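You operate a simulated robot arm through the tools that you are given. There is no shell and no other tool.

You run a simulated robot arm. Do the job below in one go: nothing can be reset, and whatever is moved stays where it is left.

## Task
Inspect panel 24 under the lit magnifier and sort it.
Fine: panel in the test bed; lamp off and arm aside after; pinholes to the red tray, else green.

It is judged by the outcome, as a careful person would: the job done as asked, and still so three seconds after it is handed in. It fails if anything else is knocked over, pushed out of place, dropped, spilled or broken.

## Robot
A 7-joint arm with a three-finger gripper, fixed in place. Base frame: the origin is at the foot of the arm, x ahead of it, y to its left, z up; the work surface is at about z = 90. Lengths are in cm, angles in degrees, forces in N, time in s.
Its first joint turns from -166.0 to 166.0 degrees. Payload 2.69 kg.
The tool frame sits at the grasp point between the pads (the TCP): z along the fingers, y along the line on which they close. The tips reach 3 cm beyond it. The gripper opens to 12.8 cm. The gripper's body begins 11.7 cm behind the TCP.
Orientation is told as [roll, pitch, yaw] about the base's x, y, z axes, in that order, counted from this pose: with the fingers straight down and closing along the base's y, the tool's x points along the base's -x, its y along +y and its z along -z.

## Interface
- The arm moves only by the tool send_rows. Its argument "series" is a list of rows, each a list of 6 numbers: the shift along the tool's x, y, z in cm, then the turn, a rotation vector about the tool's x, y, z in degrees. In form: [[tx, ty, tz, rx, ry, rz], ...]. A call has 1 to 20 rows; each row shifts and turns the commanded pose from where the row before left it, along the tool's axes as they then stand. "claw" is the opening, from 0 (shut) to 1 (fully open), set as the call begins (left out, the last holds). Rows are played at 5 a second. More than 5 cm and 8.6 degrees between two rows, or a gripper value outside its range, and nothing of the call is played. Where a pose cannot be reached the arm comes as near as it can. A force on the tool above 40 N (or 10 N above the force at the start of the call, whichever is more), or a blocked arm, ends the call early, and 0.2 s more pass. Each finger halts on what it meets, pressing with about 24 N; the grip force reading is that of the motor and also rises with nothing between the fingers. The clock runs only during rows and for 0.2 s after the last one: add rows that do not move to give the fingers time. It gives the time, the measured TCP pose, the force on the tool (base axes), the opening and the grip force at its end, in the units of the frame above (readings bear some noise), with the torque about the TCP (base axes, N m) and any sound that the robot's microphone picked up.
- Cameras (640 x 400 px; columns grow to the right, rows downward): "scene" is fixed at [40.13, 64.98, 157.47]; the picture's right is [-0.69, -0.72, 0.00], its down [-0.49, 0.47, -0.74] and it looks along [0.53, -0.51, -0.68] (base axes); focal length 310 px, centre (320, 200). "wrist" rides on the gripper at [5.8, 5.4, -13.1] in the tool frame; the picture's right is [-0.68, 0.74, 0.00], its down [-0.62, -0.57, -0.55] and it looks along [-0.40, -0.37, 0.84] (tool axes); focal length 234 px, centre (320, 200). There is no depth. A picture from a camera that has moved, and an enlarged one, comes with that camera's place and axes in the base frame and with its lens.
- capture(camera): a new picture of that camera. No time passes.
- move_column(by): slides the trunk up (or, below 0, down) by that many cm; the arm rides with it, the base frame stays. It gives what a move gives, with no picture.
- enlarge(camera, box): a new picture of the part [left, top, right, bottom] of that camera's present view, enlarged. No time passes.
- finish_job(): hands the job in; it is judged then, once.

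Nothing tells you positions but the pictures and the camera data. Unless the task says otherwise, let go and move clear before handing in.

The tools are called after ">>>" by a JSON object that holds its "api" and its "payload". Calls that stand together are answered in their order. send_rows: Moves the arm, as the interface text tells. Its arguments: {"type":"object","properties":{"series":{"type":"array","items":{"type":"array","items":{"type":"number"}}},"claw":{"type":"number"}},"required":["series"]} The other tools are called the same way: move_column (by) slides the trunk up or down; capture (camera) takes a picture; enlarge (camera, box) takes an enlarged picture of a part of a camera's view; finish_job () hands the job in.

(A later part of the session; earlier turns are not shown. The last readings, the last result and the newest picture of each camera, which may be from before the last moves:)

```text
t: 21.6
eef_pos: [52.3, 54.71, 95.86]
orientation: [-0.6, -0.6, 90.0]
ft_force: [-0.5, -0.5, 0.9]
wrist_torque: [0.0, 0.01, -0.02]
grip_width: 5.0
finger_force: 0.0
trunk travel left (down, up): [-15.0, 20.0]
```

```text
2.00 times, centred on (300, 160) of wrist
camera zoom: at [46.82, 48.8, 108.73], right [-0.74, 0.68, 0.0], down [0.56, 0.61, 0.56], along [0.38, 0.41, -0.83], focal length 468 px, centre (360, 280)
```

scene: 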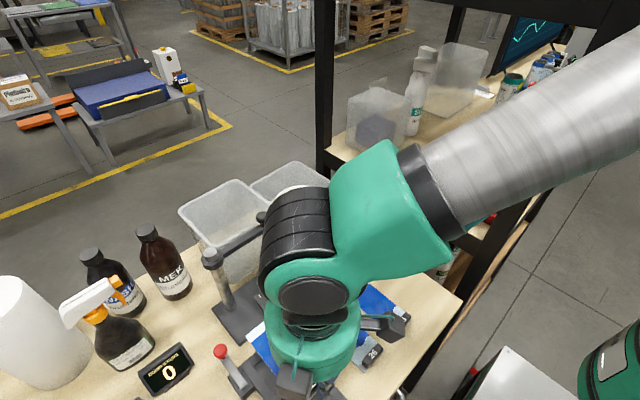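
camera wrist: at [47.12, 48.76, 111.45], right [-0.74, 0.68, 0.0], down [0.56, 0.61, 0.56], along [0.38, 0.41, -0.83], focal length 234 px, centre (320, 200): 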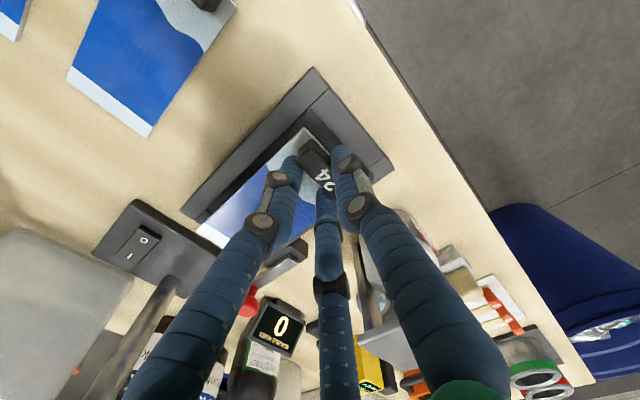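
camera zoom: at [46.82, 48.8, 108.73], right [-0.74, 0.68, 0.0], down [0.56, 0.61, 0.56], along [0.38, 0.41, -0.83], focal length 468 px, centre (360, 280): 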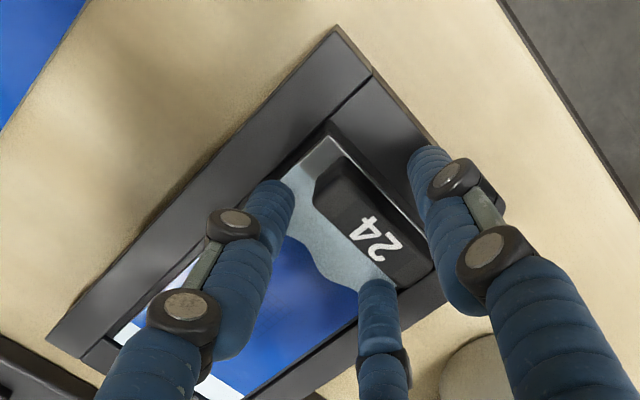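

The panel is seated in the recess. I'll rise straight up and look again.

>>> {"api": "send_rows", "payload": {"series": [[0, 0, -1, 0, 0, 0], [0, 0, -2, 0, 0, 0], [0, 0, -3.5, 0, 0, 0], [0, 0, -3.5, 0, 0, 0], [0, 0, -3.5, -0.6, 0.6, 0], [0, 0, -4, 0, 0, 0], [0, 0, -4, 0, 0, 0], [0, 0, -4, 0, 0, 0], [0, 0, 0, 0, 0, 0]]}}

>>> {"api": "capture", "payload": {"camera": "wrist"}}

>>> {"api": "capture", "payload": {"camera": "scene"}}

>>> {"api": "enlarge", "payload": {"camera": "wrist", "box": [140, 60, 380, 260]}}

```text
t: 23.6
eef_pos: [52.23, 54.77, 121.4]
orientation: [0.0, 0.0, 90.0]
ft_force: [-0.7, -1.1, 0.5]
wrist_torque: [0.0, -0.01, 0.01]
grip_width: 5.01
finger_force: 0.0
trunk travel left (down, up): [-15.0, 20.0]
```

```text
taken
camera wrist: at [46.97, 48.97, 134.45], right [-0.74, 0.68, 0.0], down [0.56, 0.62, 0.55], along [0.37, 0.4, -0.84], focal length 234 px, centre (320, 200)
```

wrist: 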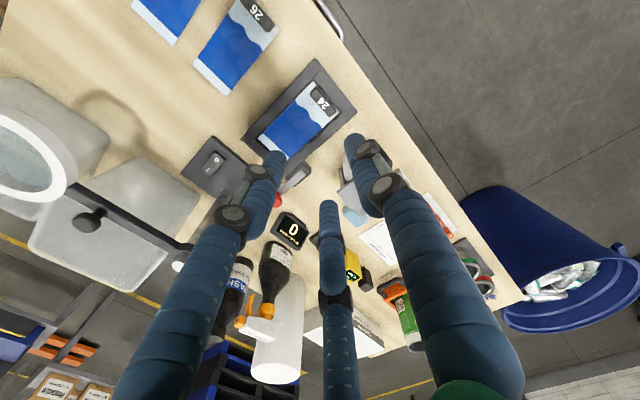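

```text
taken
```

scene: 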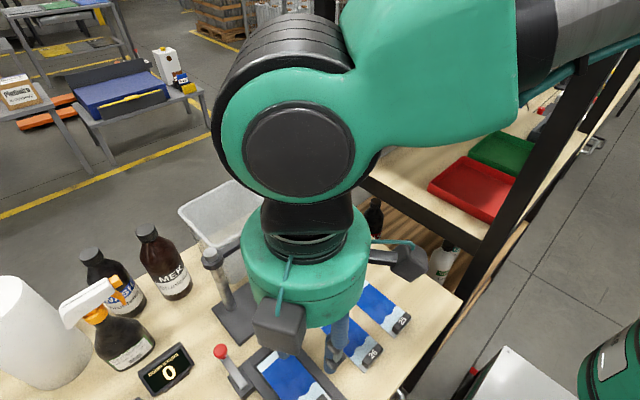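

```text
2.00 times, centred on (260, 160) of wrist
camera zoom: at [46.97, 48.97, 134.45], right [-0.74, 0.68, 0.0], down [0.56, 0.62, 0.55], along [0.37, 0.4, -0.84], focal length 468 px, centre (440, 280)
```

zoom: 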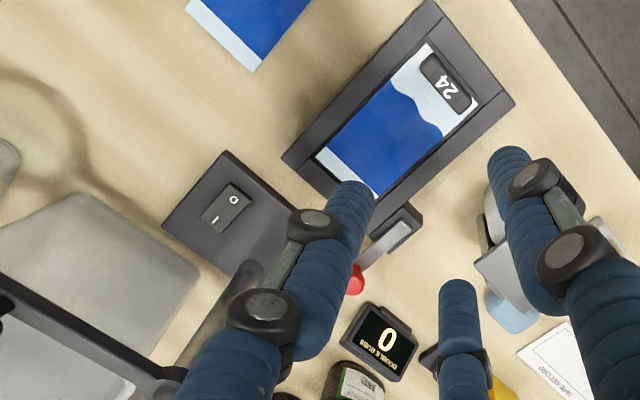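

Panel 24 lies cleanly inside the recess. Next comes the magnifier, whose arm I expect to swing about its post so the lens comes over the bed. I'll rise and move to where the wrist camera sees it well.

>>> {"api": "send_rows", "payload": {"series": [[0, 0, -3, 0, 0, 0], [0, 0, -3, 0, 0, 0], [2.5, -3.3, -1, 0, 0, 0], [2.5, -3.3, -1, 0, 0, 0], [2.5, -3.3, -1, 0, 0, 0], [2.5, -3.3, 0, 0, 0, 0], [2.5, -3.3, 0, 0, 0, 0], [2.3, -3.3, 0, 0, 0, 0], [0, 0, 0, 0, 0, 0]]}}

>>> {"api": "capture", "payload": {"camera": "wrist"}}

>>> {"api": "capture", "payload": {"camera": "scene"}}

```text
t: 25.6
eef_pos: [72.06, 39.83, 130.26]
orientation: [0.0, 0.0, 90.1]
ft_force: [1.0, -0.4, -0.4]
wrist_torque: [0.07, 0.07, 0.01]
grip_width: 4.98
finger_force: 0.0
trunk travel left (down, up): [-15.0, 20.0]
```

```text
taken
camera wrist: at [66.74, 34.02, 143.21], right [-0.74, 0.68, 0.0], down [0.57, 0.62, 0.55], along [0.37, 0.4, -0.84], focal length 234 px, centre (320, 200)
```

wrist: 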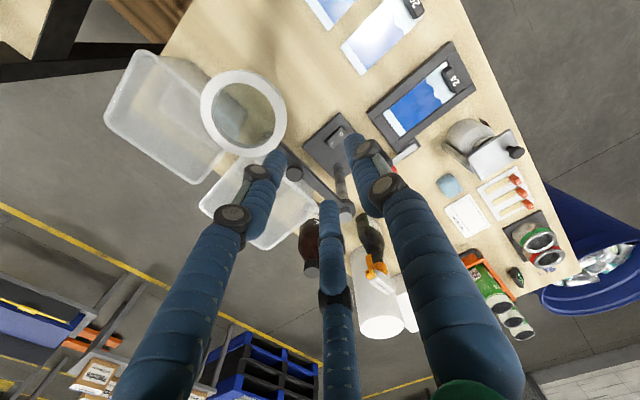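

```text
taken
```

scene: 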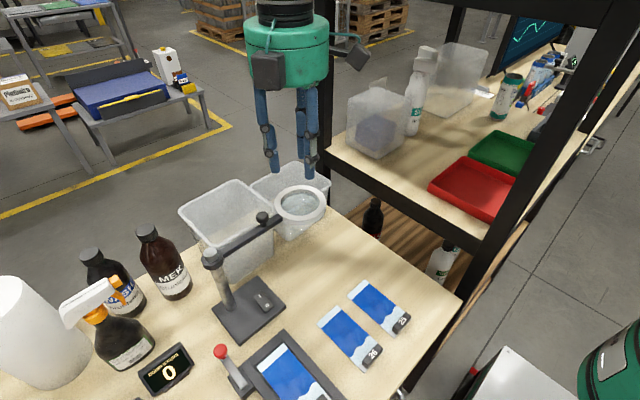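

>>> {"api": "enlarge", "payload": {"camera": "wrist", "box": [180, 50, 400, 230]}}

>>> {"api": "enlarge", "payload": {"camera": "scene", "box": [190, 170, 340, 290]}}

>>> {"api": "enlarge", "payload": {"camera": "scene", "box": [235, 195, 295, 245]}}

```text
2.22 times, centred on (290, 140) of wrist
camera zoom: at [66.74, 34.02, 143.21], right [-0.74, 0.68, 0.0], down [0.57, 0.62, 0.55], along [0.37, 0.4, -0.84], focal length 520 px, centre (387, 333)
```

zoom: 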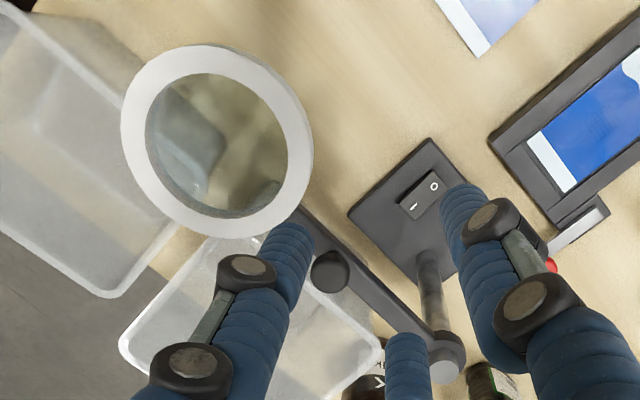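

```text
3.33 times, centred on (265, 230) of scene
camera zoom: at [40.13, 64.98, 157.47], right [-0.69, -0.72, 0.0], down [-0.49, 0.47, -0.74], along [0.53, -0.51, -0.68], focal length 1035 px, centre (503, 100)
```

zoom: 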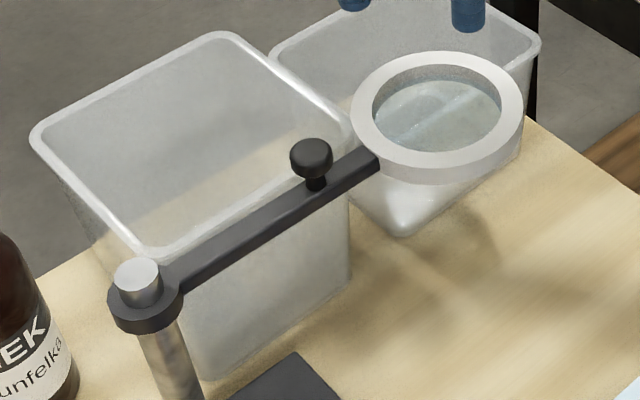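

```text
8.00 times, centred on (265, 220) of scene
camera zoom: at [40.13, 64.98, 157.47], right [-0.69, -0.72, 0.0], down [-0.49, 0.47, -0.74], along [0.53, -0.51, -0.68], focal length 2484 px, centre (760, 40)
```

zoom: 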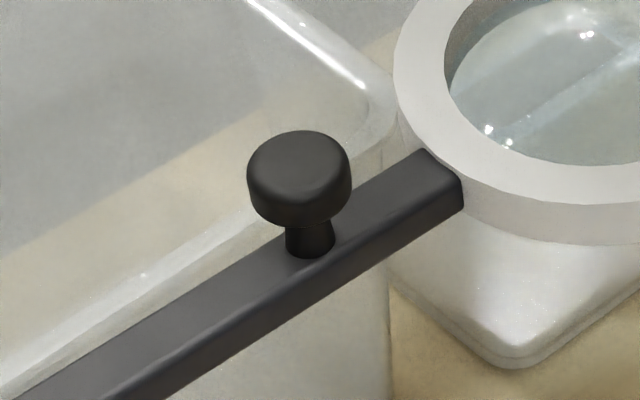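

The magnifier's arm top is at about z 109.8 and carries a mushroom knob near (79.8, 42.7) with its top at about 113, about 12 cm from the post. I'll cage that knob with the three fingers and swing the arm by it; first I'll go above it.

>>> {"api": "send_rows", "payload": {"series": [[-0.7, -1.9, 2.0, 0, 0, 0], [-0.7, -1.9, 3.0, 0, 0, 0], [-0.7, -1.9, 3.0, 0, 0, 0], [-0.8, -2.0, 3.0, 0, 0, 0], [0, 0, 1.0, 0, 0, 0], [0, 0, 0, 0, 0, 0]]}}

>>> {"api": "enlarge", "payload": {"camera": "wrist", "box": [200, 60, 420, 240]}}

>>> {"api": "enlarge", "payload": {"camera": "scene", "box": [200, 130, 340, 250]}}

```text
t: 27.0
eef_pos: [79.6, 42.74, 118.31]
orientation: [-0.1, 0.0, 90.0]
ft_force: [0.3, -0.3, 0.3]
wrist_torque: [0.0, -0.02, -0.01]
grip_width: 5.02
finger_force: 0.0
trunk travel left (down, up): [-15.0, 20.0]
```

```text
2.22 times, centred on (310, 150) of wrist
camera zoom: at [74.25, 36.9, 131.25], right [-0.74, 0.68, 0.0], down [0.56, 0.62, 0.55], along [0.37, 0.4, -0.84], focal length 520 px, centre (342, 311)
```

zoom: 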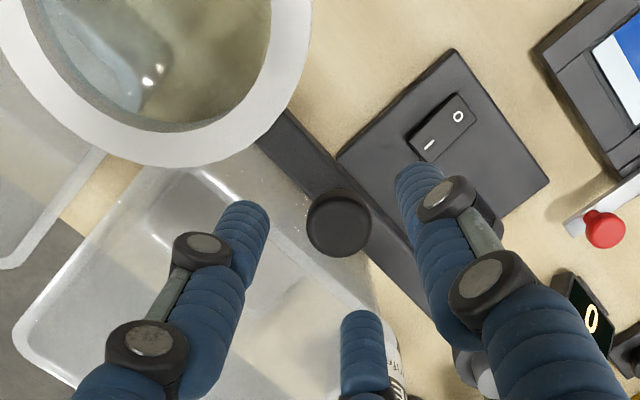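

```text
3.33 times, centred on (270, 190) of scene
camera zoom: at [40.13, 64.98, 157.47], right [-0.69, -0.72, 0.0], down [-0.49, 0.47, -0.74], along [0.53, -0.51, -0.68], focal length 1035 px, centre (487, 233)
```

zoom: 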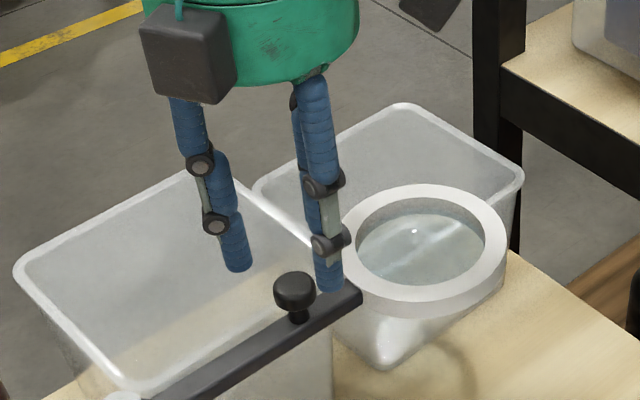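

The knob is centred under the hand to within a couple of millimetres. I'll go down around it, keeping the tips just above the arm bar.

>>> {"api": "send_rows", "payload": {"series": [[0, -0.2, 1.5, 0, 0, 0], [0, 0, 1.0, 0, 0, 0], [0, 0, 1.0, 0, 0, 0], [0, 0, 0.7, 0, 0, 0], [0, 0, 0.5, 0, 0, 0], [0, 0, 0, 0, 0, 0]]}}

>>> {"api": "enlarge", "payload": {"camera": "wrist", "box": [200, 60, 420, 240]}}

>>> {"api": "enlarge", "payload": {"camera": "scene", "box": [220, 160, 320, 250]}}

```text
t: 28.4
eef_pos: [79.78, 42.88, 113.58]
orientation: [0.0, 0.0, 90.0]
ft_force: [-0.6, 0.7, 0.4]
wrist_torque: [-0.01, 0.01, -0.02]
grip_width: 4.99
finger_force: 0.1
trunk travel left (down, up): [-15.0, 20.0]
```

```text
2.22 times, centred on (310, 150) of wrist
camera zoom: at [74.59, 37.0, 126.62], right [-0.74, 0.68, 0.0], down [0.57, 0.62, 0.55], along [0.37, 0.4, -0.84], focal length 520 px, centre (342, 311)
```

zoom: 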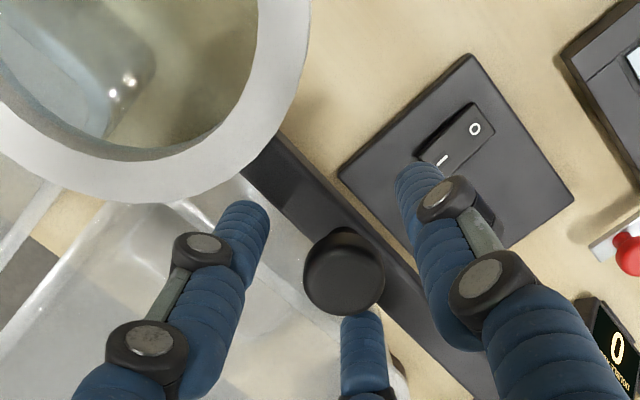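

```text
4.44 times, centred on (270, 205) of scene
camera zoom: at [40.13, 64.98, 157.47], right [-0.69, -0.72, 0.0], down [-0.49, 0.47, -0.74], along [0.53, -0.51, -0.68], focal length 1380 px, centre (542, 178)
```

zoom: 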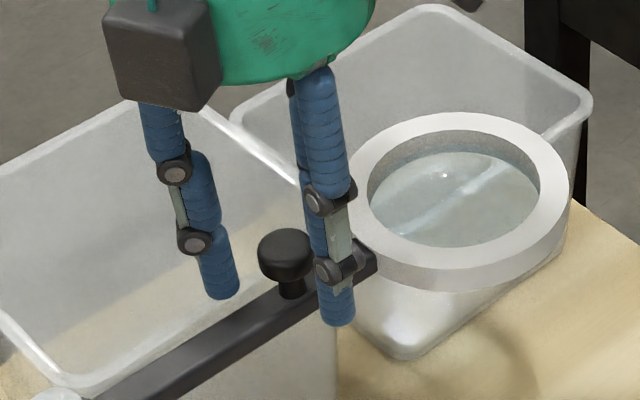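

The knob is caged. I'll narrow the cage slightly and swing the arm clockwise about its post (79.7, 54.7) in 3° steps, turning with it.

>>> {"api": "send_rows", "payload": {"series": [[0, 0, 0, 0, 0, 0], [0, 0, 0, 0, 0, 0], [0, 0, 0, 0, 0, 0]], "claw": 0.27}}

>>> {"api": "send_rows", "payload": {"series": [[-0.016, 0.628, 0, 0, 0, 3], [-0.016, 0.628, 0, 0, 0, 3], [-0.016, 0.628, 0, 0, 0, 3], [-0.016, 0.628, 0, 0, 0, 3], [-0.016, 0.628, 0, 0, 0, 3], [-0.016, 0.628, 0, 0, 0, 3], [0, 0, 0, 0, 0, 0]]}}

>>> {"api": "capture", "payload": {"camera": "scene"}}

>>> {"api": "enlarge", "payload": {"camera": "wrist", "box": [200, 60, 420, 240]}}

```text
t: 29.2
eef_pos: [79.84, 42.74, 113.55]
orientation: [-0.1, 0.0, 90.0]
ft_force: [-0.1, -0.2, -0.4]
wrist_torque: [-0.02, 0.0, 0.0]
grip_width: 3.45
finger_force: 0.1
trunk travel left (down, up): [-15.0, 20.0]
```

```text
t: 30.8
eef_pos: [76.06, 43.46, 113.7]
orientation: [0.0, 0.0, 72.1]
ft_force: [0.0, 0.2, -0.3]
wrist_torque: [-0.02, -0.02, -0.02]
grip_width: 3.49
finger_force: 0.2
trunk travel left (down, up): [-15.0, 20.0]
```

```text
taken
```

scene: 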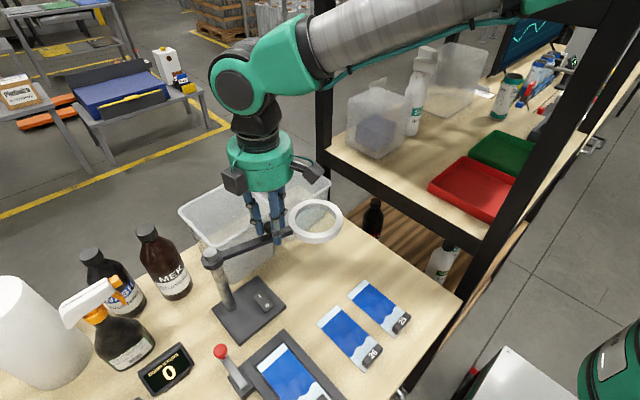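

```text
2.22 times, centred on (310, 150) of wrist
camera zoom: at [69.22, 39.58, 126.66], right [-0.49, 0.87, 0.0], down [0.73, 0.41, 0.55], along [0.48, 0.27, -0.84], focal length 520 px, centre (342, 311)
```

zoom: 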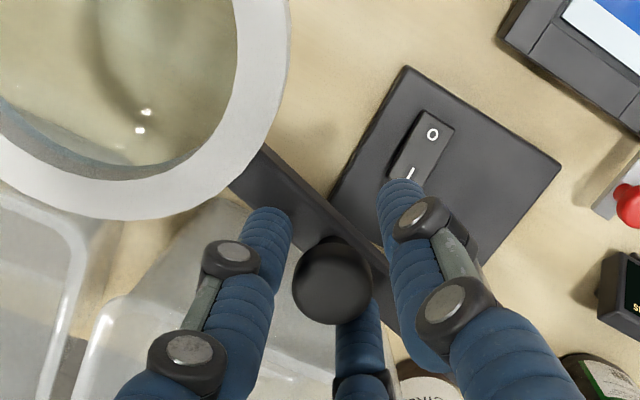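

The arm swings freely. I'll carry on toward the bed.

>>> {"api": "send_rows", "payload": {"series": [[-0.016, 0.628, 0, 0, 0, 3], [-0.016, 0.628, 0, 0, 0, 3], [-0.016, 0.628, 0, 0, 0, 3], [-0.016, 0.628, 0, 0, 0, 3], [-0.016, 0.628, 0, 0, 0, 3], [-0.016, 0.628, 0, 0, 0, 3], [-0.016, 0.628, 0, 0, 0, 3], [-0.016, 0.628, 0, 0, 0, 3], [-0.016, 0.628, 0, 0, 0, 3], [-0.016, 0.628, 0, 0, 0, 3], [-0.016, 0.628, 0, 0, 0, 3], [-0.016, 0.628, 0, 0, 0, 3], [0, 0, 0, 0, 0, 0]]}}

>>> {"api": "capture", "payload": {"camera": "scene"}}

>>> {"api": "enlarge", "payload": {"camera": "wrist", "box": [200, 60, 420, 240]}}

```text
t: 33.6
eef_pos: [70.03, 47.89, 113.61]
orientation: [0.0, 0.1, 36.0]
ft_force: [0.8, -0.2, -0.4]
wrist_torque: [-0.04, -0.06, 0.02]
grip_width: 3.46
finger_force: 0.1
trunk travel left (down, up): [-15.0, 20.0]
```

```text
taken
```

scene: 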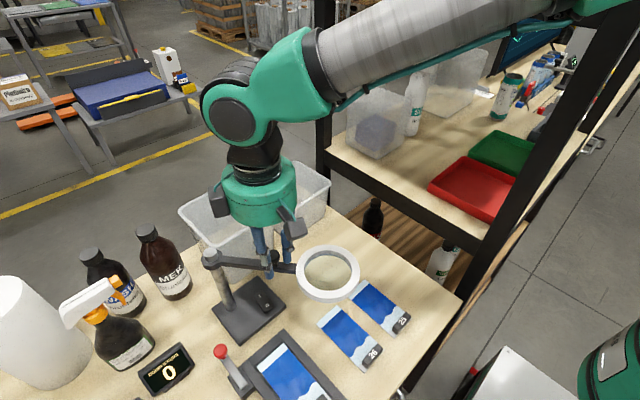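

```text
2.22 times, centred on (310, 150) of wrist
camera zoom: at [62.31, 48.76, 126.62], right [0.11, 0.99, 0.0], down [0.83, -0.1, 0.55], along [0.55, -0.06, -0.84], focal length 520 px, centre (342, 311)
```

zoom: 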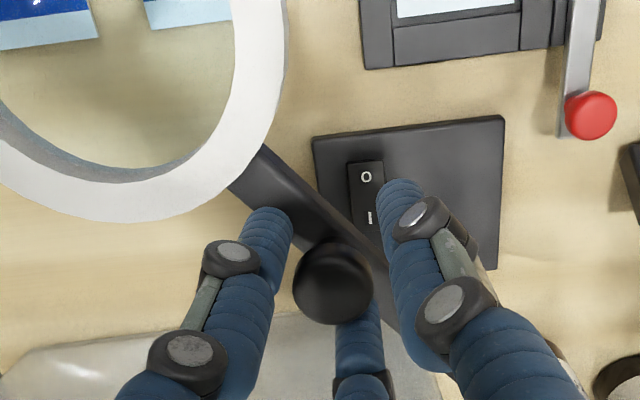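

>>> {"api": "send_rows", "payload": {"series": [[-0.016, 0.628, 0, 0, 0, 3], [-0.016, 0.628, 0, 0, 0, 3], [-0.016, 0.628, 0, 0, 0, 3], [-0.016, 0.628, 0, 0, 0, 3], [-0.016, 0.628, 0, 0, 0, 3], [-0.016, 0.628, 0, 0, 0, 3], [-0.016, 0.628, 0, 0, 0, 3], [-0.016, 0.628, 0, 0, 0, 3], [-0.016, 0.628, 0, 0, 0, 3], [-0.016, 0.628, 0, 0, 0, 3], [-0.016, 0.628, 0, 0, 0, 3], [-0.016, 0.628, 0, 0, 0, 3], [0, 0, 0, 0, 0, 0]]}}

>>> {"api": "capture", "payload": {"camera": "scene"}}

>>> {"api": "capture", "payload": {"camera": "wrist"}}

```text
t: 36.4
eef_pos: [67.8, 55.12, 113.68]
orientation: [0.0, -0.1, 0.0]
ft_force: [-0.2, 0.3, -0.6]
wrist_torque: [-0.02, 0.01, 0.02]
grip_width: 3.43
finger_force: 0.1
trunk travel left (down, up): [-15.0, 20.0]
```

```text
taken
```

scene: 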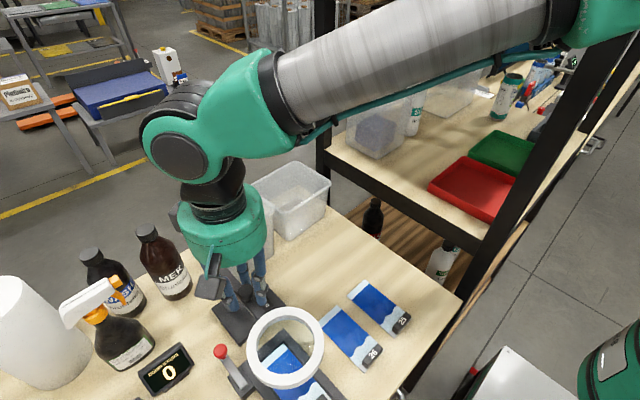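

```text
taken
camera wrist: at [62.04, 60.41, 126.62], right [0.68, 0.74, 0.0], down [0.62, -0.57, 0.55], along [0.4, -0.37, -0.84], focal length 234 px, centre (320, 200)
```

wrist: 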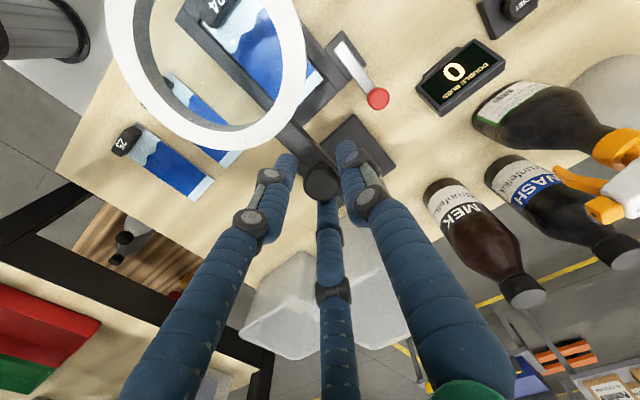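

The lens is now over the bed. I'll check what shows through it.

>>> {"api": "enlarge", "payload": {"camera": "scene", "box": [235, 300, 335, 400]}}

>>> {"api": "enlarge", "payload": {"camera": "wrist", "box": [100, 0, 420, 200]}}

```text
4.00 times, centred on (285, 350) of scene
camera zoom: at [40.13, 64.98, 157.47], right [-0.69, -0.72, 0.0], down [-0.49, 0.47, -0.74], along [0.53, -0.51, -0.68], focal length 1242 px, centre (460, -400)
```

zoom: 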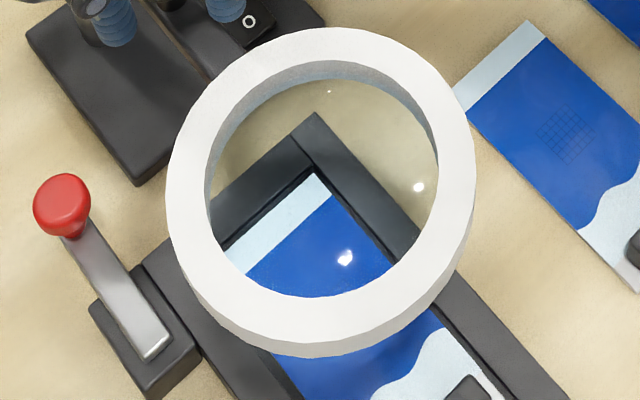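

```text
2.00 times, centred on (260, 100) of wrist
camera zoom: at [62.04, 60.41, 126.62], right [0.68, 0.74, 0.0], down [0.62, -0.57, 0.55], along [0.4, -0.37, -0.84], focal length 468 px, centre (440, 400)
```

zoom: 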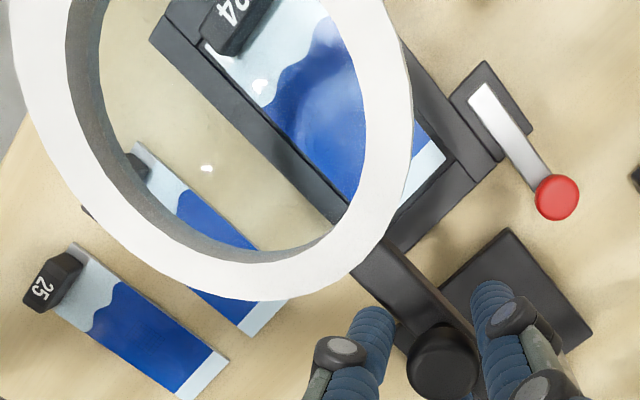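

The lens is over the panel. I'll open the cage, rise clear of the knob, close the fingers and turn so one fingertip can press the switch's "I" end at about (77, 49).

>>> {"api": "send_rows", "payload": {"series": [[0, 0, 0, 0, 0, 0], [0, 0, 0, 0, 0, 0], [0, 0, 0, 0, 0, 0]], "claw": 0.39}}

>>> {"api": "send_rows", "payload": {"series": [[0, 0, -1.5, 0, 0, 0], [0, 0, -2.5, 0, 0, 0], [0, 0, -3, 0, 0, 0], [0, 0, -3, 0, 0, 0], [0, 0, -3, 0, 0, 0], [0, 0, 0, 0, 0, 0]]}}

>>> {"api": "capture", "payload": {"camera": "wrist"}}

>>> {"api": "enlarge", "payload": {"camera": "scene", "box": [200, 260, 300, 340]}}

```text
t: 37.2
eef_pos: [67.83, 54.96, 113.71]
orientation: [0.1, -0.1, 0.0]
ft_force: [0.9, 0.9, -0.3]
wrist_torque: [-0.02, 0.0, -0.01]
grip_width: 5.02
finger_force: 0.0
trunk travel left (down, up): [-15.0, 20.0]
```

```text
t: 38.6
eef_pos: [67.89, 54.78, 126.64]
orientation: [-0.1, -0.1, 0.1]
ft_force: [0.6, -0.7, 0.5]
wrist_torque: [0.05, -0.05, 0.01]
grip_width: 5.0
finger_force: 0.0
trunk travel left (down, up): [-15.0, 20.0]
```

```text
taken
camera wrist: at [62.1, 60.14, 139.73], right [0.68, 0.74, 0.0], down [0.62, -0.57, 0.55], along [0.4, -0.37, -0.84], focal length 234 px, centre (320, 200)
```

wrist: 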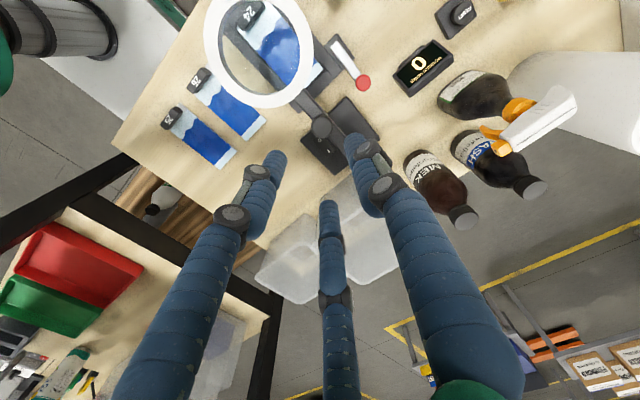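

```text
5.00 times, centred on (250, 300) of scene
camera zoom: at [40.13, 64.98, 157.47], right [-0.69, -0.72, 0.0], down [-0.49, 0.47, -0.74], along [0.53, -0.51, -0.68], focal length 1553 px, centre (670, -300)
```

zoom: 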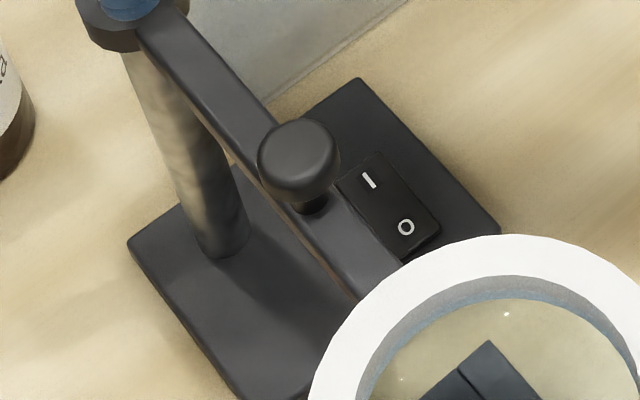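

>>> {"api": "send_rows", "payload": {"series": [[-3.0, -1.9, 0, 0, 0, 0], [-3.0, -1.9, 0, 0, 0, 0], [-3.1, -1.9, 0, 0, 0, 0], [0, 0, 0, 0, 0, -7.5], [0, 0, 0, 0, 0, -7.5], [0, 0, 0, -3.75, -6.5, 0], [0, 0, 0, -3.75, -6.5, 0], [0, 0, 0, -3.75, -6.5, 0], [0, 0, 0, -3.75, -6.5, 0], [0, 0, 0, 0, 0, 0], [0, 0, 0, 0, 0, 0]], "claw": 0.0}}

>>> {"api": "capture", "payload": {"camera": "wrist"}}

>>> {"api": "capture", "payload": {"camera": "scene"}}

```text
t: 41.0
eef_pos: [76.98, 49.21, 126.7]
orientation: [16.2, -25.7, 11.3]
ft_force: [-0.6, 0.4, 0.3]
wrist_torque: [0.04, 0.0, 0.02]
grip_width: 0.22
finger_force: 24.2
trunk travel left (down, up): [-15.0, 20.0]
```

```text
taken
camera wrist: at [65.63, 48.52, 136.7], right [0.37, 0.8, 0.48], down [0.52, -0.6, 0.6], along [0.77, 0.03, -0.64], focal length 234 px, centre (320, 200)
```

wrist: 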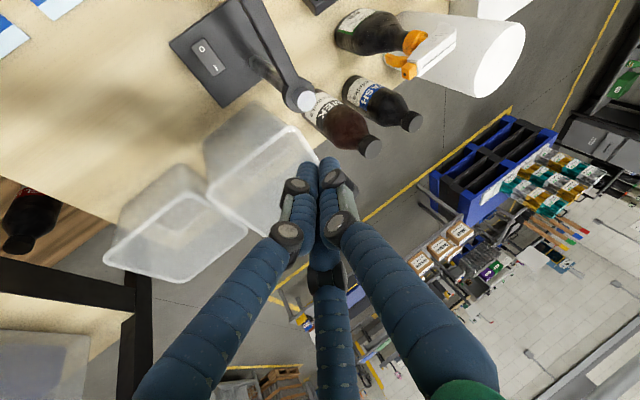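

```text
taken
```

scene: 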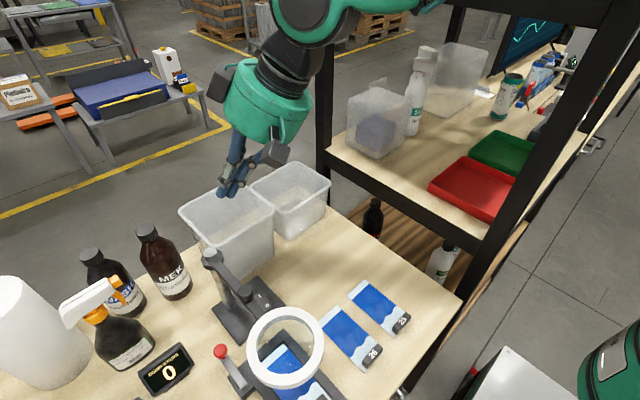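

The tilted hand is above the switch, whose "I" end projects to (77.1, 48.7) in this view. I'll lower straight down toward it.

>>> {"api": "send_rows", "payload": {"series": [[1.64, -0.945, 3.27, 0, 0, 0], [1.64, -0.945, 3.27, 0, 0, 0], [1.64, -0.945, 3.27, 0, 0, 0], [1.64, -0.945, 3.27, 0, 0, 0], [1.64, -0.945, 3.27, 0, 0, 0], [1.3, -0.75, 2.6, 0, 0, 0], [0, 0, 0, 0, 0, 0], [0, 0, 0, 0, 0, 0]]}}

>>> {"api": "capture", "payload": {"camera": "wrist"}}

>>> {"api": "enlarge", "payload": {"camera": "scene", "box": [190, 190, 310, 330]}}

>>> {"api": "enlarge", "payload": {"camera": "wrist", "box": [200, 60, 420, 200]}}

```text
t: 42.8
eef_pos: [76.68, 49.32, 104.83]
orientation: [16.2, -25.8, 11.4]
ft_force: [0.2, 0.1, 0.0]
wrist_torque: [0.01, -0.01, 0.02]
grip_width: 0.21
finger_force: 23.8
trunk travel left (down, up): [-15.0, 20.0]
```

```text
taken
camera wrist: at [65.37, 48.56, 114.93], right [0.37, 0.8, 0.48], down [0.52, -0.6, 0.6], along [0.77, 0.03, -0.64], focal length 234 px, centre (320, 200)
```

wrist: 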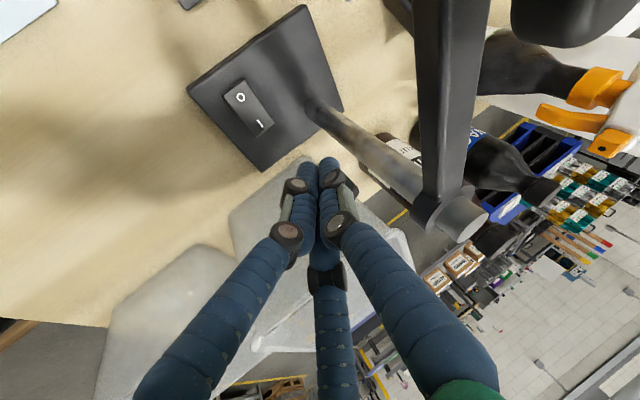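

```text
2.86 times, centred on (250, 260) of scene
camera zoom: at [40.13, 64.98, 157.47], right [-0.69, -0.72, 0.0], down [-0.49, 0.47, -0.74], along [0.53, -0.51, -0.68], focal length 887 px, centre (520, 29)
```

zoom: 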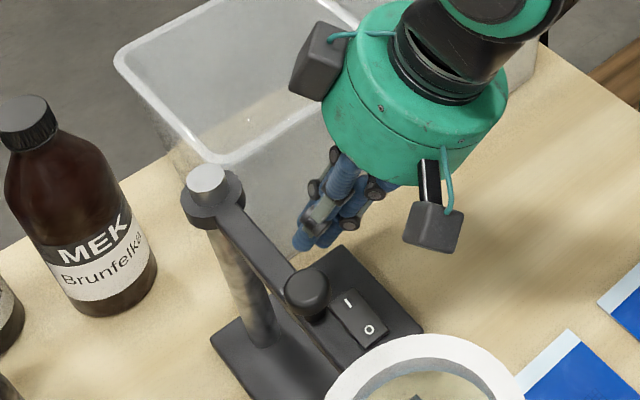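

```text
2.86 times, centred on (310, 130) of wrist
camera zoom: at [65.37, 48.56, 114.93], right [0.37, 0.8, 0.48], down [0.52, -0.6, 0.6], along [0.77, 0.03, -0.64], focal length 669 px, centre (349, 400)
```

zoom: 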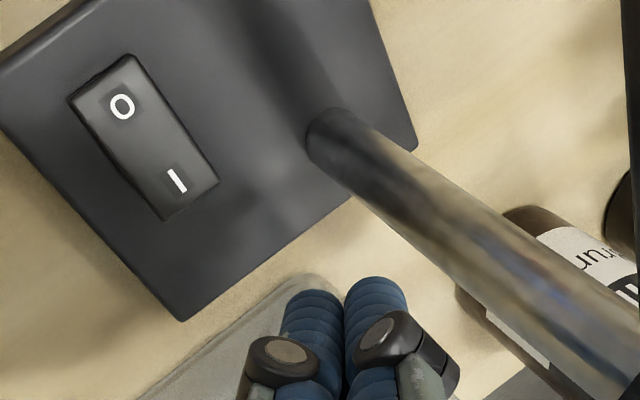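

The "I" half is at (77.2, 49.1). I'll nudge over it and come down close.

>>> {"api": "send_rows", "payload": {"series": [[-0.477, -0.459, 0.106, 0, 0, 0], [1.08, -0.625, 2.165, 0, 0, 0], [1.08, -0.625, 2.165, 0, 0, 0], [0.65, -0.375, 1.3, 0, 0, 0], [0, 0, 0, 0, 0, 0], [0, 0, 0, 0, 0, 0]]}}

>>> {"api": "enlarge", "payload": {"camera": "wrist", "box": [200, 60, 420, 200]}}

>>> {"api": "enlarge", "payload": {"camera": "scene", "box": [210, 240, 310, 330]}}

```text
t: 44.2
eef_pos: [77.44, 49.18, 98.34]
orientation: [16.2, -25.7, 11.3]
ft_force: [0.1, 0.4, 0.2]
wrist_torque: [-0.02, 0.01, 0.01]
grip_width: 0.24
finger_force: 23.9
trunk travel left (down, up): [-15.0, 20.0]
```

```text
2.86 times, centred on (310, 130) of wrist
camera zoom: at [66.06, 48.32, 108.53], right [0.37, 0.8, 0.48], down [0.52, -0.6, 0.6], along [0.77, 0.03, -0.64], focal length 669 px, centre (349, 400)
```

zoom: 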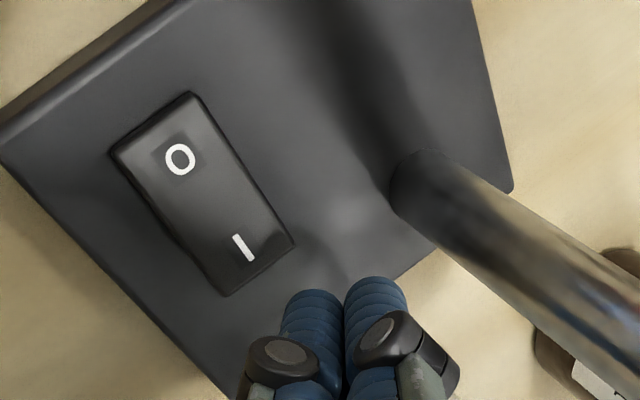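

```text
4.44 times, centred on (260, 285) of scene
camera zoom: at [40.13, 64.98, 157.47], right [-0.69, -0.72, 0.0], down [-0.49, 0.47, -0.74], along [0.53, -0.51, -0.68], focal length 1380 px, centre (587, -178)
```

zoom: 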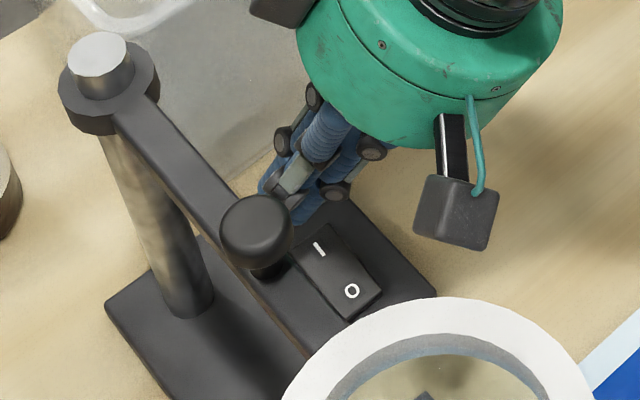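

>>> {"api": "send_rows", "payload": {"series": [[0.217, -0.125, 0.433, 0, 0, 0], [0.217, -0.125, 0.433, 0, 0, 0], [0.217, -0.125, 0.433, 0, 0, 0], [0.13, -0.075, 0.26, 0, 0, 0], [0, 0, 0, 0, 0, 0]]}}

>>> {"api": "enlarge", "payload": {"camera": "wrist", "box": [200, 60, 420, 200]}}

>>> {"api": "capture", "payload": {"camera": "scene"}}

```text
t: 45.4
eef_pos: [77.42, 48.98, 96.62]
orientation: [16.1, -25.7, 11.2]
ft_force: [-0.3, -0.1, 0.2]
wrist_torque: [-0.01, 0.03, -0.01]
grip_width: 0.22
finger_force: 24.4
trunk travel left (down, up): [-15.0, 20.0]
```

```text
2.86 times, centred on (310, 130) of wrist
camera zoom: at [66.12, 48.29, 106.67], right [0.37, 0.8, 0.48], down [0.52, -0.6, 0.6], along [0.77, 0.03, -0.64], focal length 669 px, centre (349, 400)
```

zoom: 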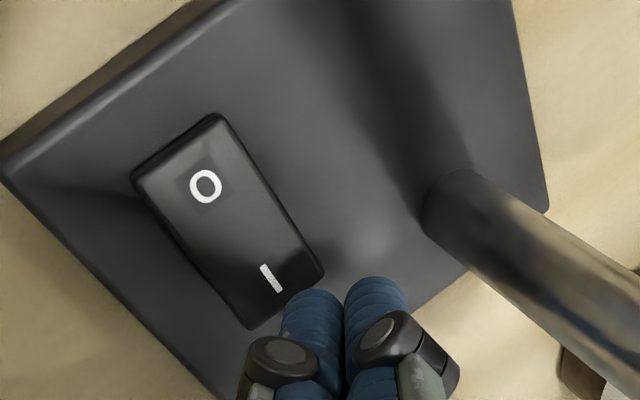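

```text
taken
```

scene: 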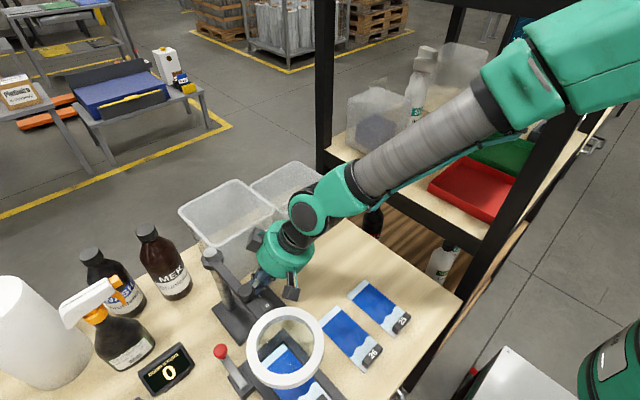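

No contact yet. I'll shift 0.4 cm inward so the tip lands well inside the "I" half, then press down.

>>> {"api": "send_rows", "payload": {"series": [[0.353, 0.123, -0.142, 0, 0, 0], [0.13, -0.075, 0.26, 0, 0, 0], [0.13, -0.075, 0.26, 0, 0, 0], [0.13, -0.075, 0.26, 0, 0, 0], [0, 0, 0, 0, 0, 0]]}}

>>> {"api": "enlarge", "payload": {"camera": "wrist", "box": [200, 60, 420, 200]}}

>>> {"api": "enlarge", "payload": {"camera": "scene", "box": [210, 220, 340, 400]}}

```text
t: 46.6
eef_pos: [76.99, 48.97, 95.66]
orientation: [16.1, -25.7, 11.4]
ft_force: [0.2, -0.1, 0.3]
wrist_torque: [-0.01, -0.02, -0.06]
grip_width: 0.21
finger_force: 24.0
trunk travel left (down, up): [-15.0, 20.0]
heard: click
```

```text
2.86 times, centred on (310, 130) of wrist
camera zoom: at [65.61, 48.31, 105.78], right [0.37, 0.8, 0.48], down [0.52, -0.6, 0.6], along [0.77, 0.03, -0.64], focal length 669 px, centre (349, 400)
```

zoom: 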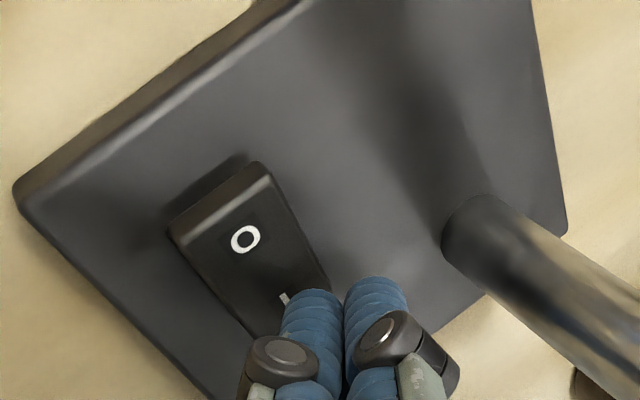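

```text
2.22 times, centred on (275, 310) of scene
camera zoom: at [40.13, 64.98, 157.47], right [-0.69, -0.72, 0.0], down [-0.49, 0.47, -0.74], along [0.53, -0.51, -0.68], focal length 690 px, centre (420, -44)
```

zoom: 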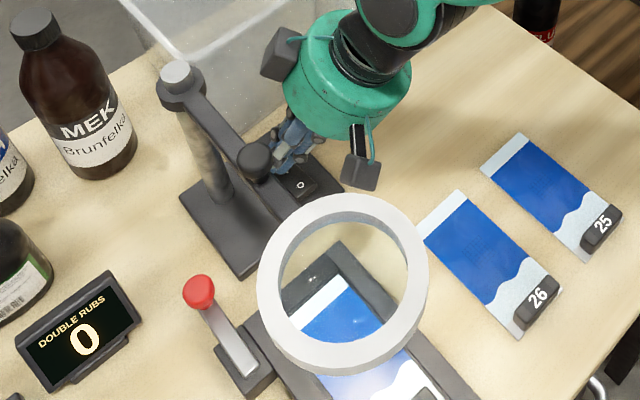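

The microphone heard a click and the rocker has flipped to "I". I'll retract straight up, level the tool and place the wrist camera straight above the lens to inspect the panel.

>>> {"api": "send_rows", "payload": {"series": [[-0.43, 0.25, -0.87, 0, 0, 0], [-1.515, 0.875, -3.03, 0, 0, 0], [-1.515, 0.875, -3.03, 0, 0, 0], [-1.515, 0.875, -3.03, 0, 0, 0], [-1.515, 0.875, -3.03, 0, 0, 0], [-1.515, 0.875, -3.03, 0, 0, 0], [-1.515, 0.875, -3.03, 0, 0, 0], [-0.8, 0.45, -1.6, 0, 0, 0], [0, 0, 0, 3.75, 6.5, 0], [0, 0, 0, 3.75, 6.5, 0], [0, 0, 0, 3.75, 6.5, 0], [0, 0, 0, 3.75, 6.5, 0], [0, 0, 0, 0, 0, 7.5], [0, 0, 0, 0, 0, 7.5], [0, 0, 0, 0, 0, 0]]}}

>>> {"api": "send_rows", "payload": {"series": [[3.6, 0.1, 0, 0, 0, 0], [3.6, 0.1, 0, 0, 0, 0], [3.6, 0.1, 0, 0, 0, 0], [3.7, 0.1, 0, 0, 0, 0], [0, 0, 0, 0, 0, 0]]}}

>>> {"api": "capture", "payload": {"camera": "wrist"}}

>>> {"api": "capture", "payload": {"camera": "scene"}}

```text
t: 49.8
eef_pos: [77.17, 49.02, 119.39]
orientation: [0.0, 0.0, 0.0]
ft_force: [0.1, 0.7, 0.0]
wrist_torque: [0.0, 0.0, -0.01]
grip_width: 0.22
finger_force: 23.9
trunk travel left (down, up): [-15.0, 20.0]
```

```text
t: 51.0
eef_pos: [62.26, 49.55, 119.73]
orientation: [0.0, -0.2, 0.0]
ft_force: [-1.3, 0.5, 1.0]
wrist_torque: [0.04, -0.01, 0.01]
grip_width: 0.24
finger_force: 24.5
trunk travel left (down, up): [-15.0, 20.0]
```

```text
taken
camera wrist: at [56.52, 54.8, 132.76], right [0.68, 0.74, 0.0], down [0.62, -0.57, 0.55], along [0.41, -0.37, -0.84], focal length 234 px, centre (320, 200)
```

wrist: 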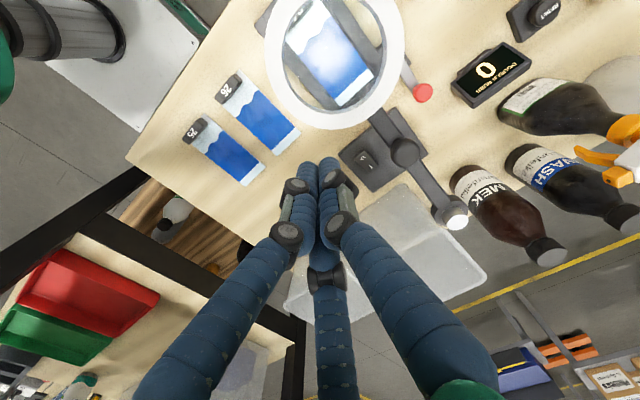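

```text
taken
```

scene: 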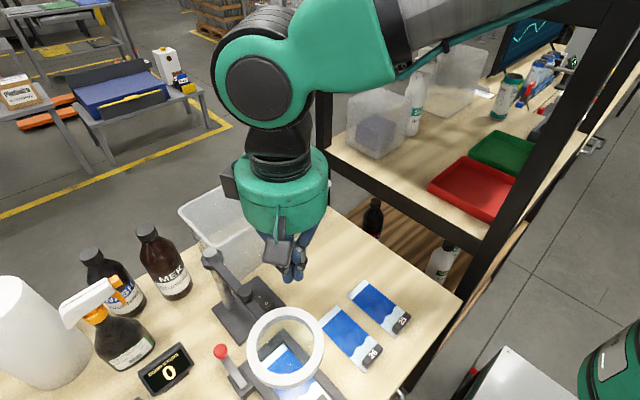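

The lamp is lit and the panel shows through the lens from above. Now I'll zoom in on it.

>>> {"api": "enlarge", "payload": {"camera": "wrist", "box": [270, 0, 400, 120]}}

>>> {"api": "enlarge", "payload": {"camera": "wrist", "box": [295, 20, 375, 105]}}

>>> {"api": "enlarge", "payload": {"camera": "wrist", "box": [310, 45, 350, 85]}}

>>> {"api": "enlarge", "payload": {"camera": "scene", "box": [250, 320, 330, 400]}}

```text
3.33 times, centred on (335, 60) of wrist
camera zoom: at [56.52, 54.8, 132.76], right [0.68, 0.74, 0.0], down [0.62, -0.57, 0.55], along [0.41, -0.37, -0.84], focal length 781 px, centre (270, 667)
```

zoom: 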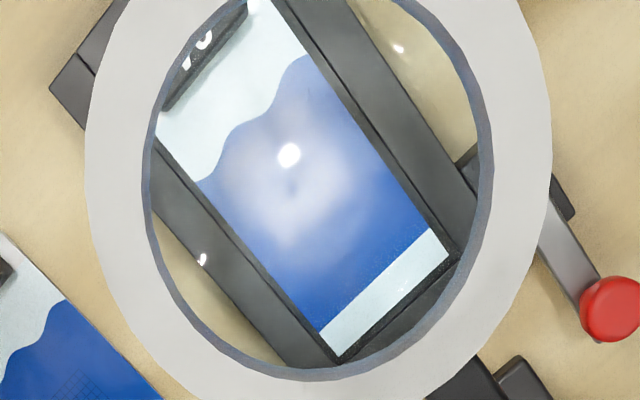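

```text
4.71 times, centred on (335, 62) of wrist
camera zoom: at [56.52, 54.8, 132.76], right [0.68, 0.74, 0.0], down [0.62, -0.57, 0.55], along [0.41, -0.37, -0.84], focal length 1102 px, centre (249, 847)
```

zoom: 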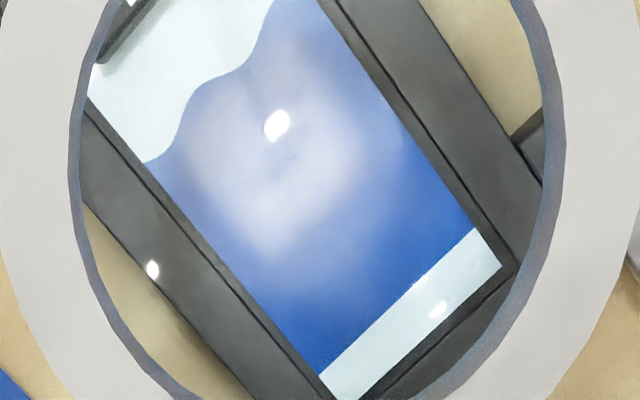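

```text
10.00 times, centred on (330, 65) of wrist
camera zoom: at [56.52, 54.8, 132.76], right [0.68, 0.74, 0.0], down [0.62, -0.57, 0.55], along [0.41, -0.37, -0.84], focal length 2342 px, centre (220, 1550)
```

zoom: 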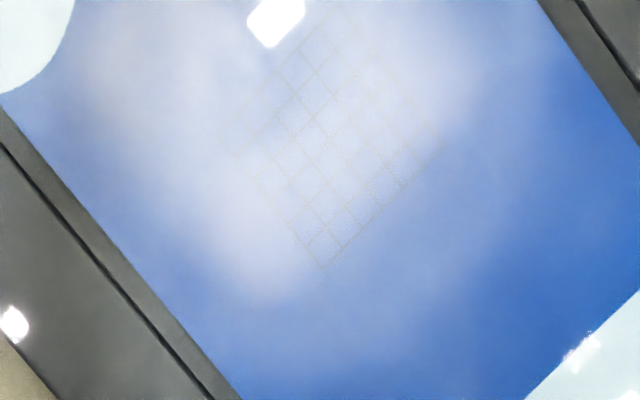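

```text
5.00 times, centred on (290, 360) of scene
camera zoom: at [40.13, 64.98, 157.47], right [-0.69, -0.72, 0.0], down [-0.49, 0.47, -0.74], along [0.53, -0.51, -0.68], focal length 1553 px, centre (470, -600)
```

zoom: 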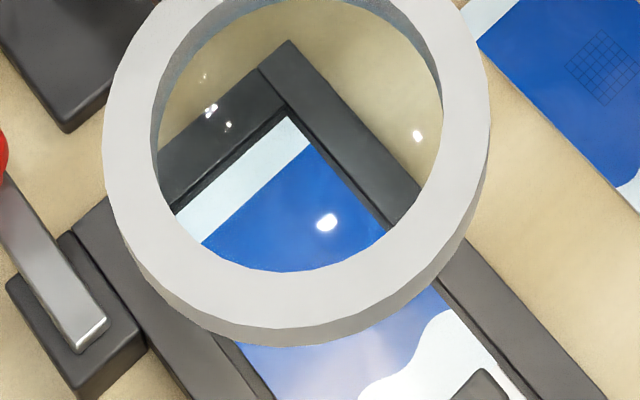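

Glare from the lamp washes out the middle of the coating. I'll move the camera to get oblique views through the lens.

>>> {"api": "send_rows", "payload": {"series": [[-4, 0, 0, 0, 0, 0], [-4, 0, 0, 0, 0, 0], [0, 0, 0, 0, 0, 0]]}}

>>> {"api": "capture", "payload": {"camera": "wrist"}}

>>> {"api": "enlarge", "payload": {"camera": "wrist", "box": [210, 0, 370, 120]}}

```text
t: 51.8
eef_pos: [70.64, 49.33, 119.64]
orientation: [0.0, 0.0, 0.0]
ft_force: [1.1, 0.0, 0.6]
wrist_torque: [-0.01, 0.08, 0.0]
grip_width: 0.21
finger_force: 24.2
trunk travel left (down, up): [-15.0, 20.0]
```

```text
taken
camera wrist: at [64.84, 54.69, 132.62], right [0.68, 0.74, 0.0], down [0.62, -0.57, 0.55], along [0.4, -0.37, -0.84], focal length 234 px, centre (320, 200)
```

wrist: 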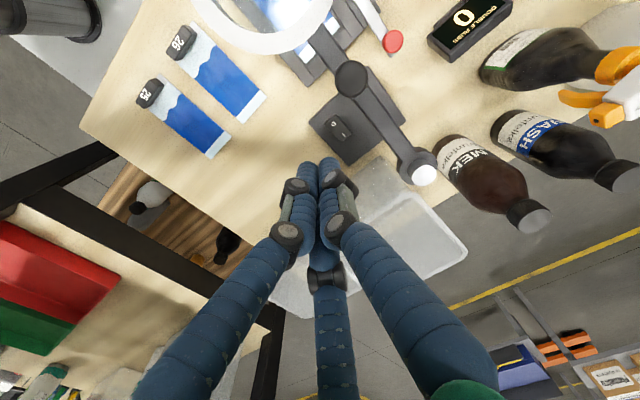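

```text
3.33 times, centred on (290, 60) of wrist
camera zoom: at [64.84, 54.69, 132.62], right [0.68, 0.74, 0.0], down [0.62, -0.57, 0.55], along [0.4, -0.37, -0.84], focal length 781 px, centre (420, 667)
```

zoom: 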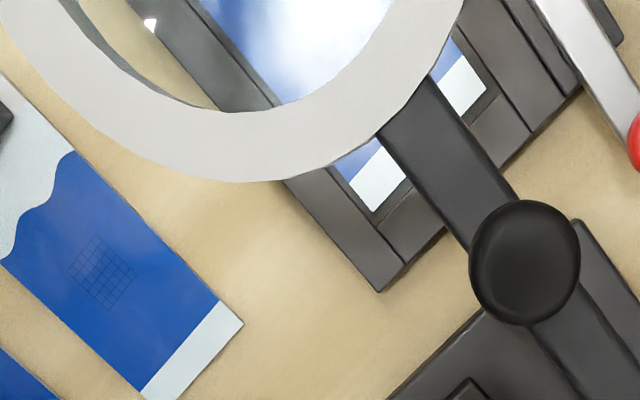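

>>> {"api": "send_rows", "payload": {"series": [[4, 0, 0, 0, 0, 0], [4, 0, 0, 0, 0, 0], [4, 0, 0, 0, 0, 0], [4, 0, 0, 0, 0, 0], [0, 0, 0, 0, 0, 0]]}}

>>> {"api": "capture", "payload": {"camera": "wrist"}}

>>> {"api": "enlarge", "payload": {"camera": "wrist", "box": [330, 40, 470, 160]}}

```text
t: 53.0
eef_pos: [54.44, 49.14, 119.3]
orientation: [0.0, -0.1, 0.0]
ft_force: [-0.2, 0.4, 1.1]
wrist_torque: [0.03, -0.07, 0.0]
grip_width: 0.22
finger_force: 24.1
trunk travel left (down, up): [-15.0, 20.0]
```

```text
taken
camera wrist: at [48.63, 54.57, 132.35], right [0.68, 0.74, 0.0], down [0.62, -0.57, 0.55], along [0.41, -0.37, -0.84], focal length 234 px, centre (320, 200)
```

wrist: 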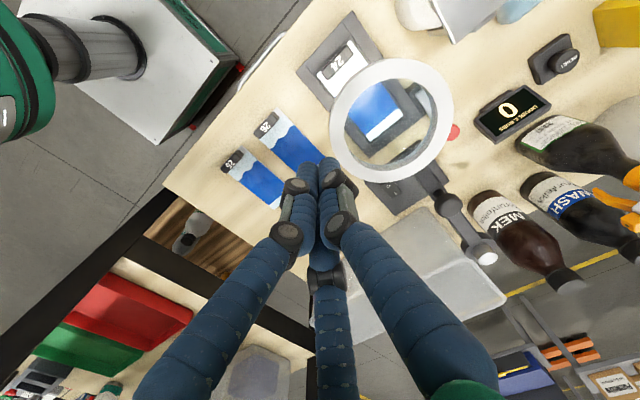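

```text
3.33 times, centred on (400, 100) of wrist
camera zoom: at [48.63, 54.57, 132.35], right [0.68, 0.74, 0.0], down [0.62, -0.57, 0.55], along [0.41, -0.37, -0.84], focal length 781 px, centre (53, 533)
```

zoom: 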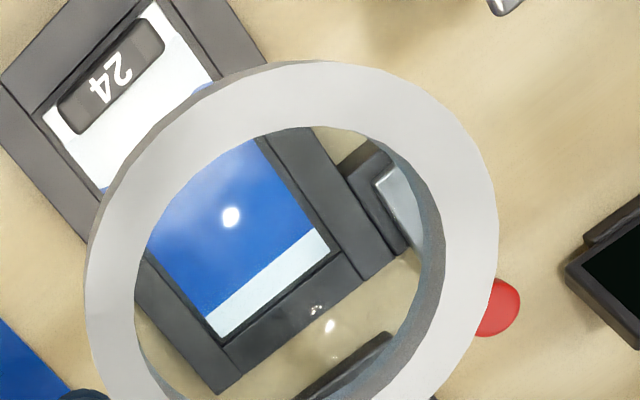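

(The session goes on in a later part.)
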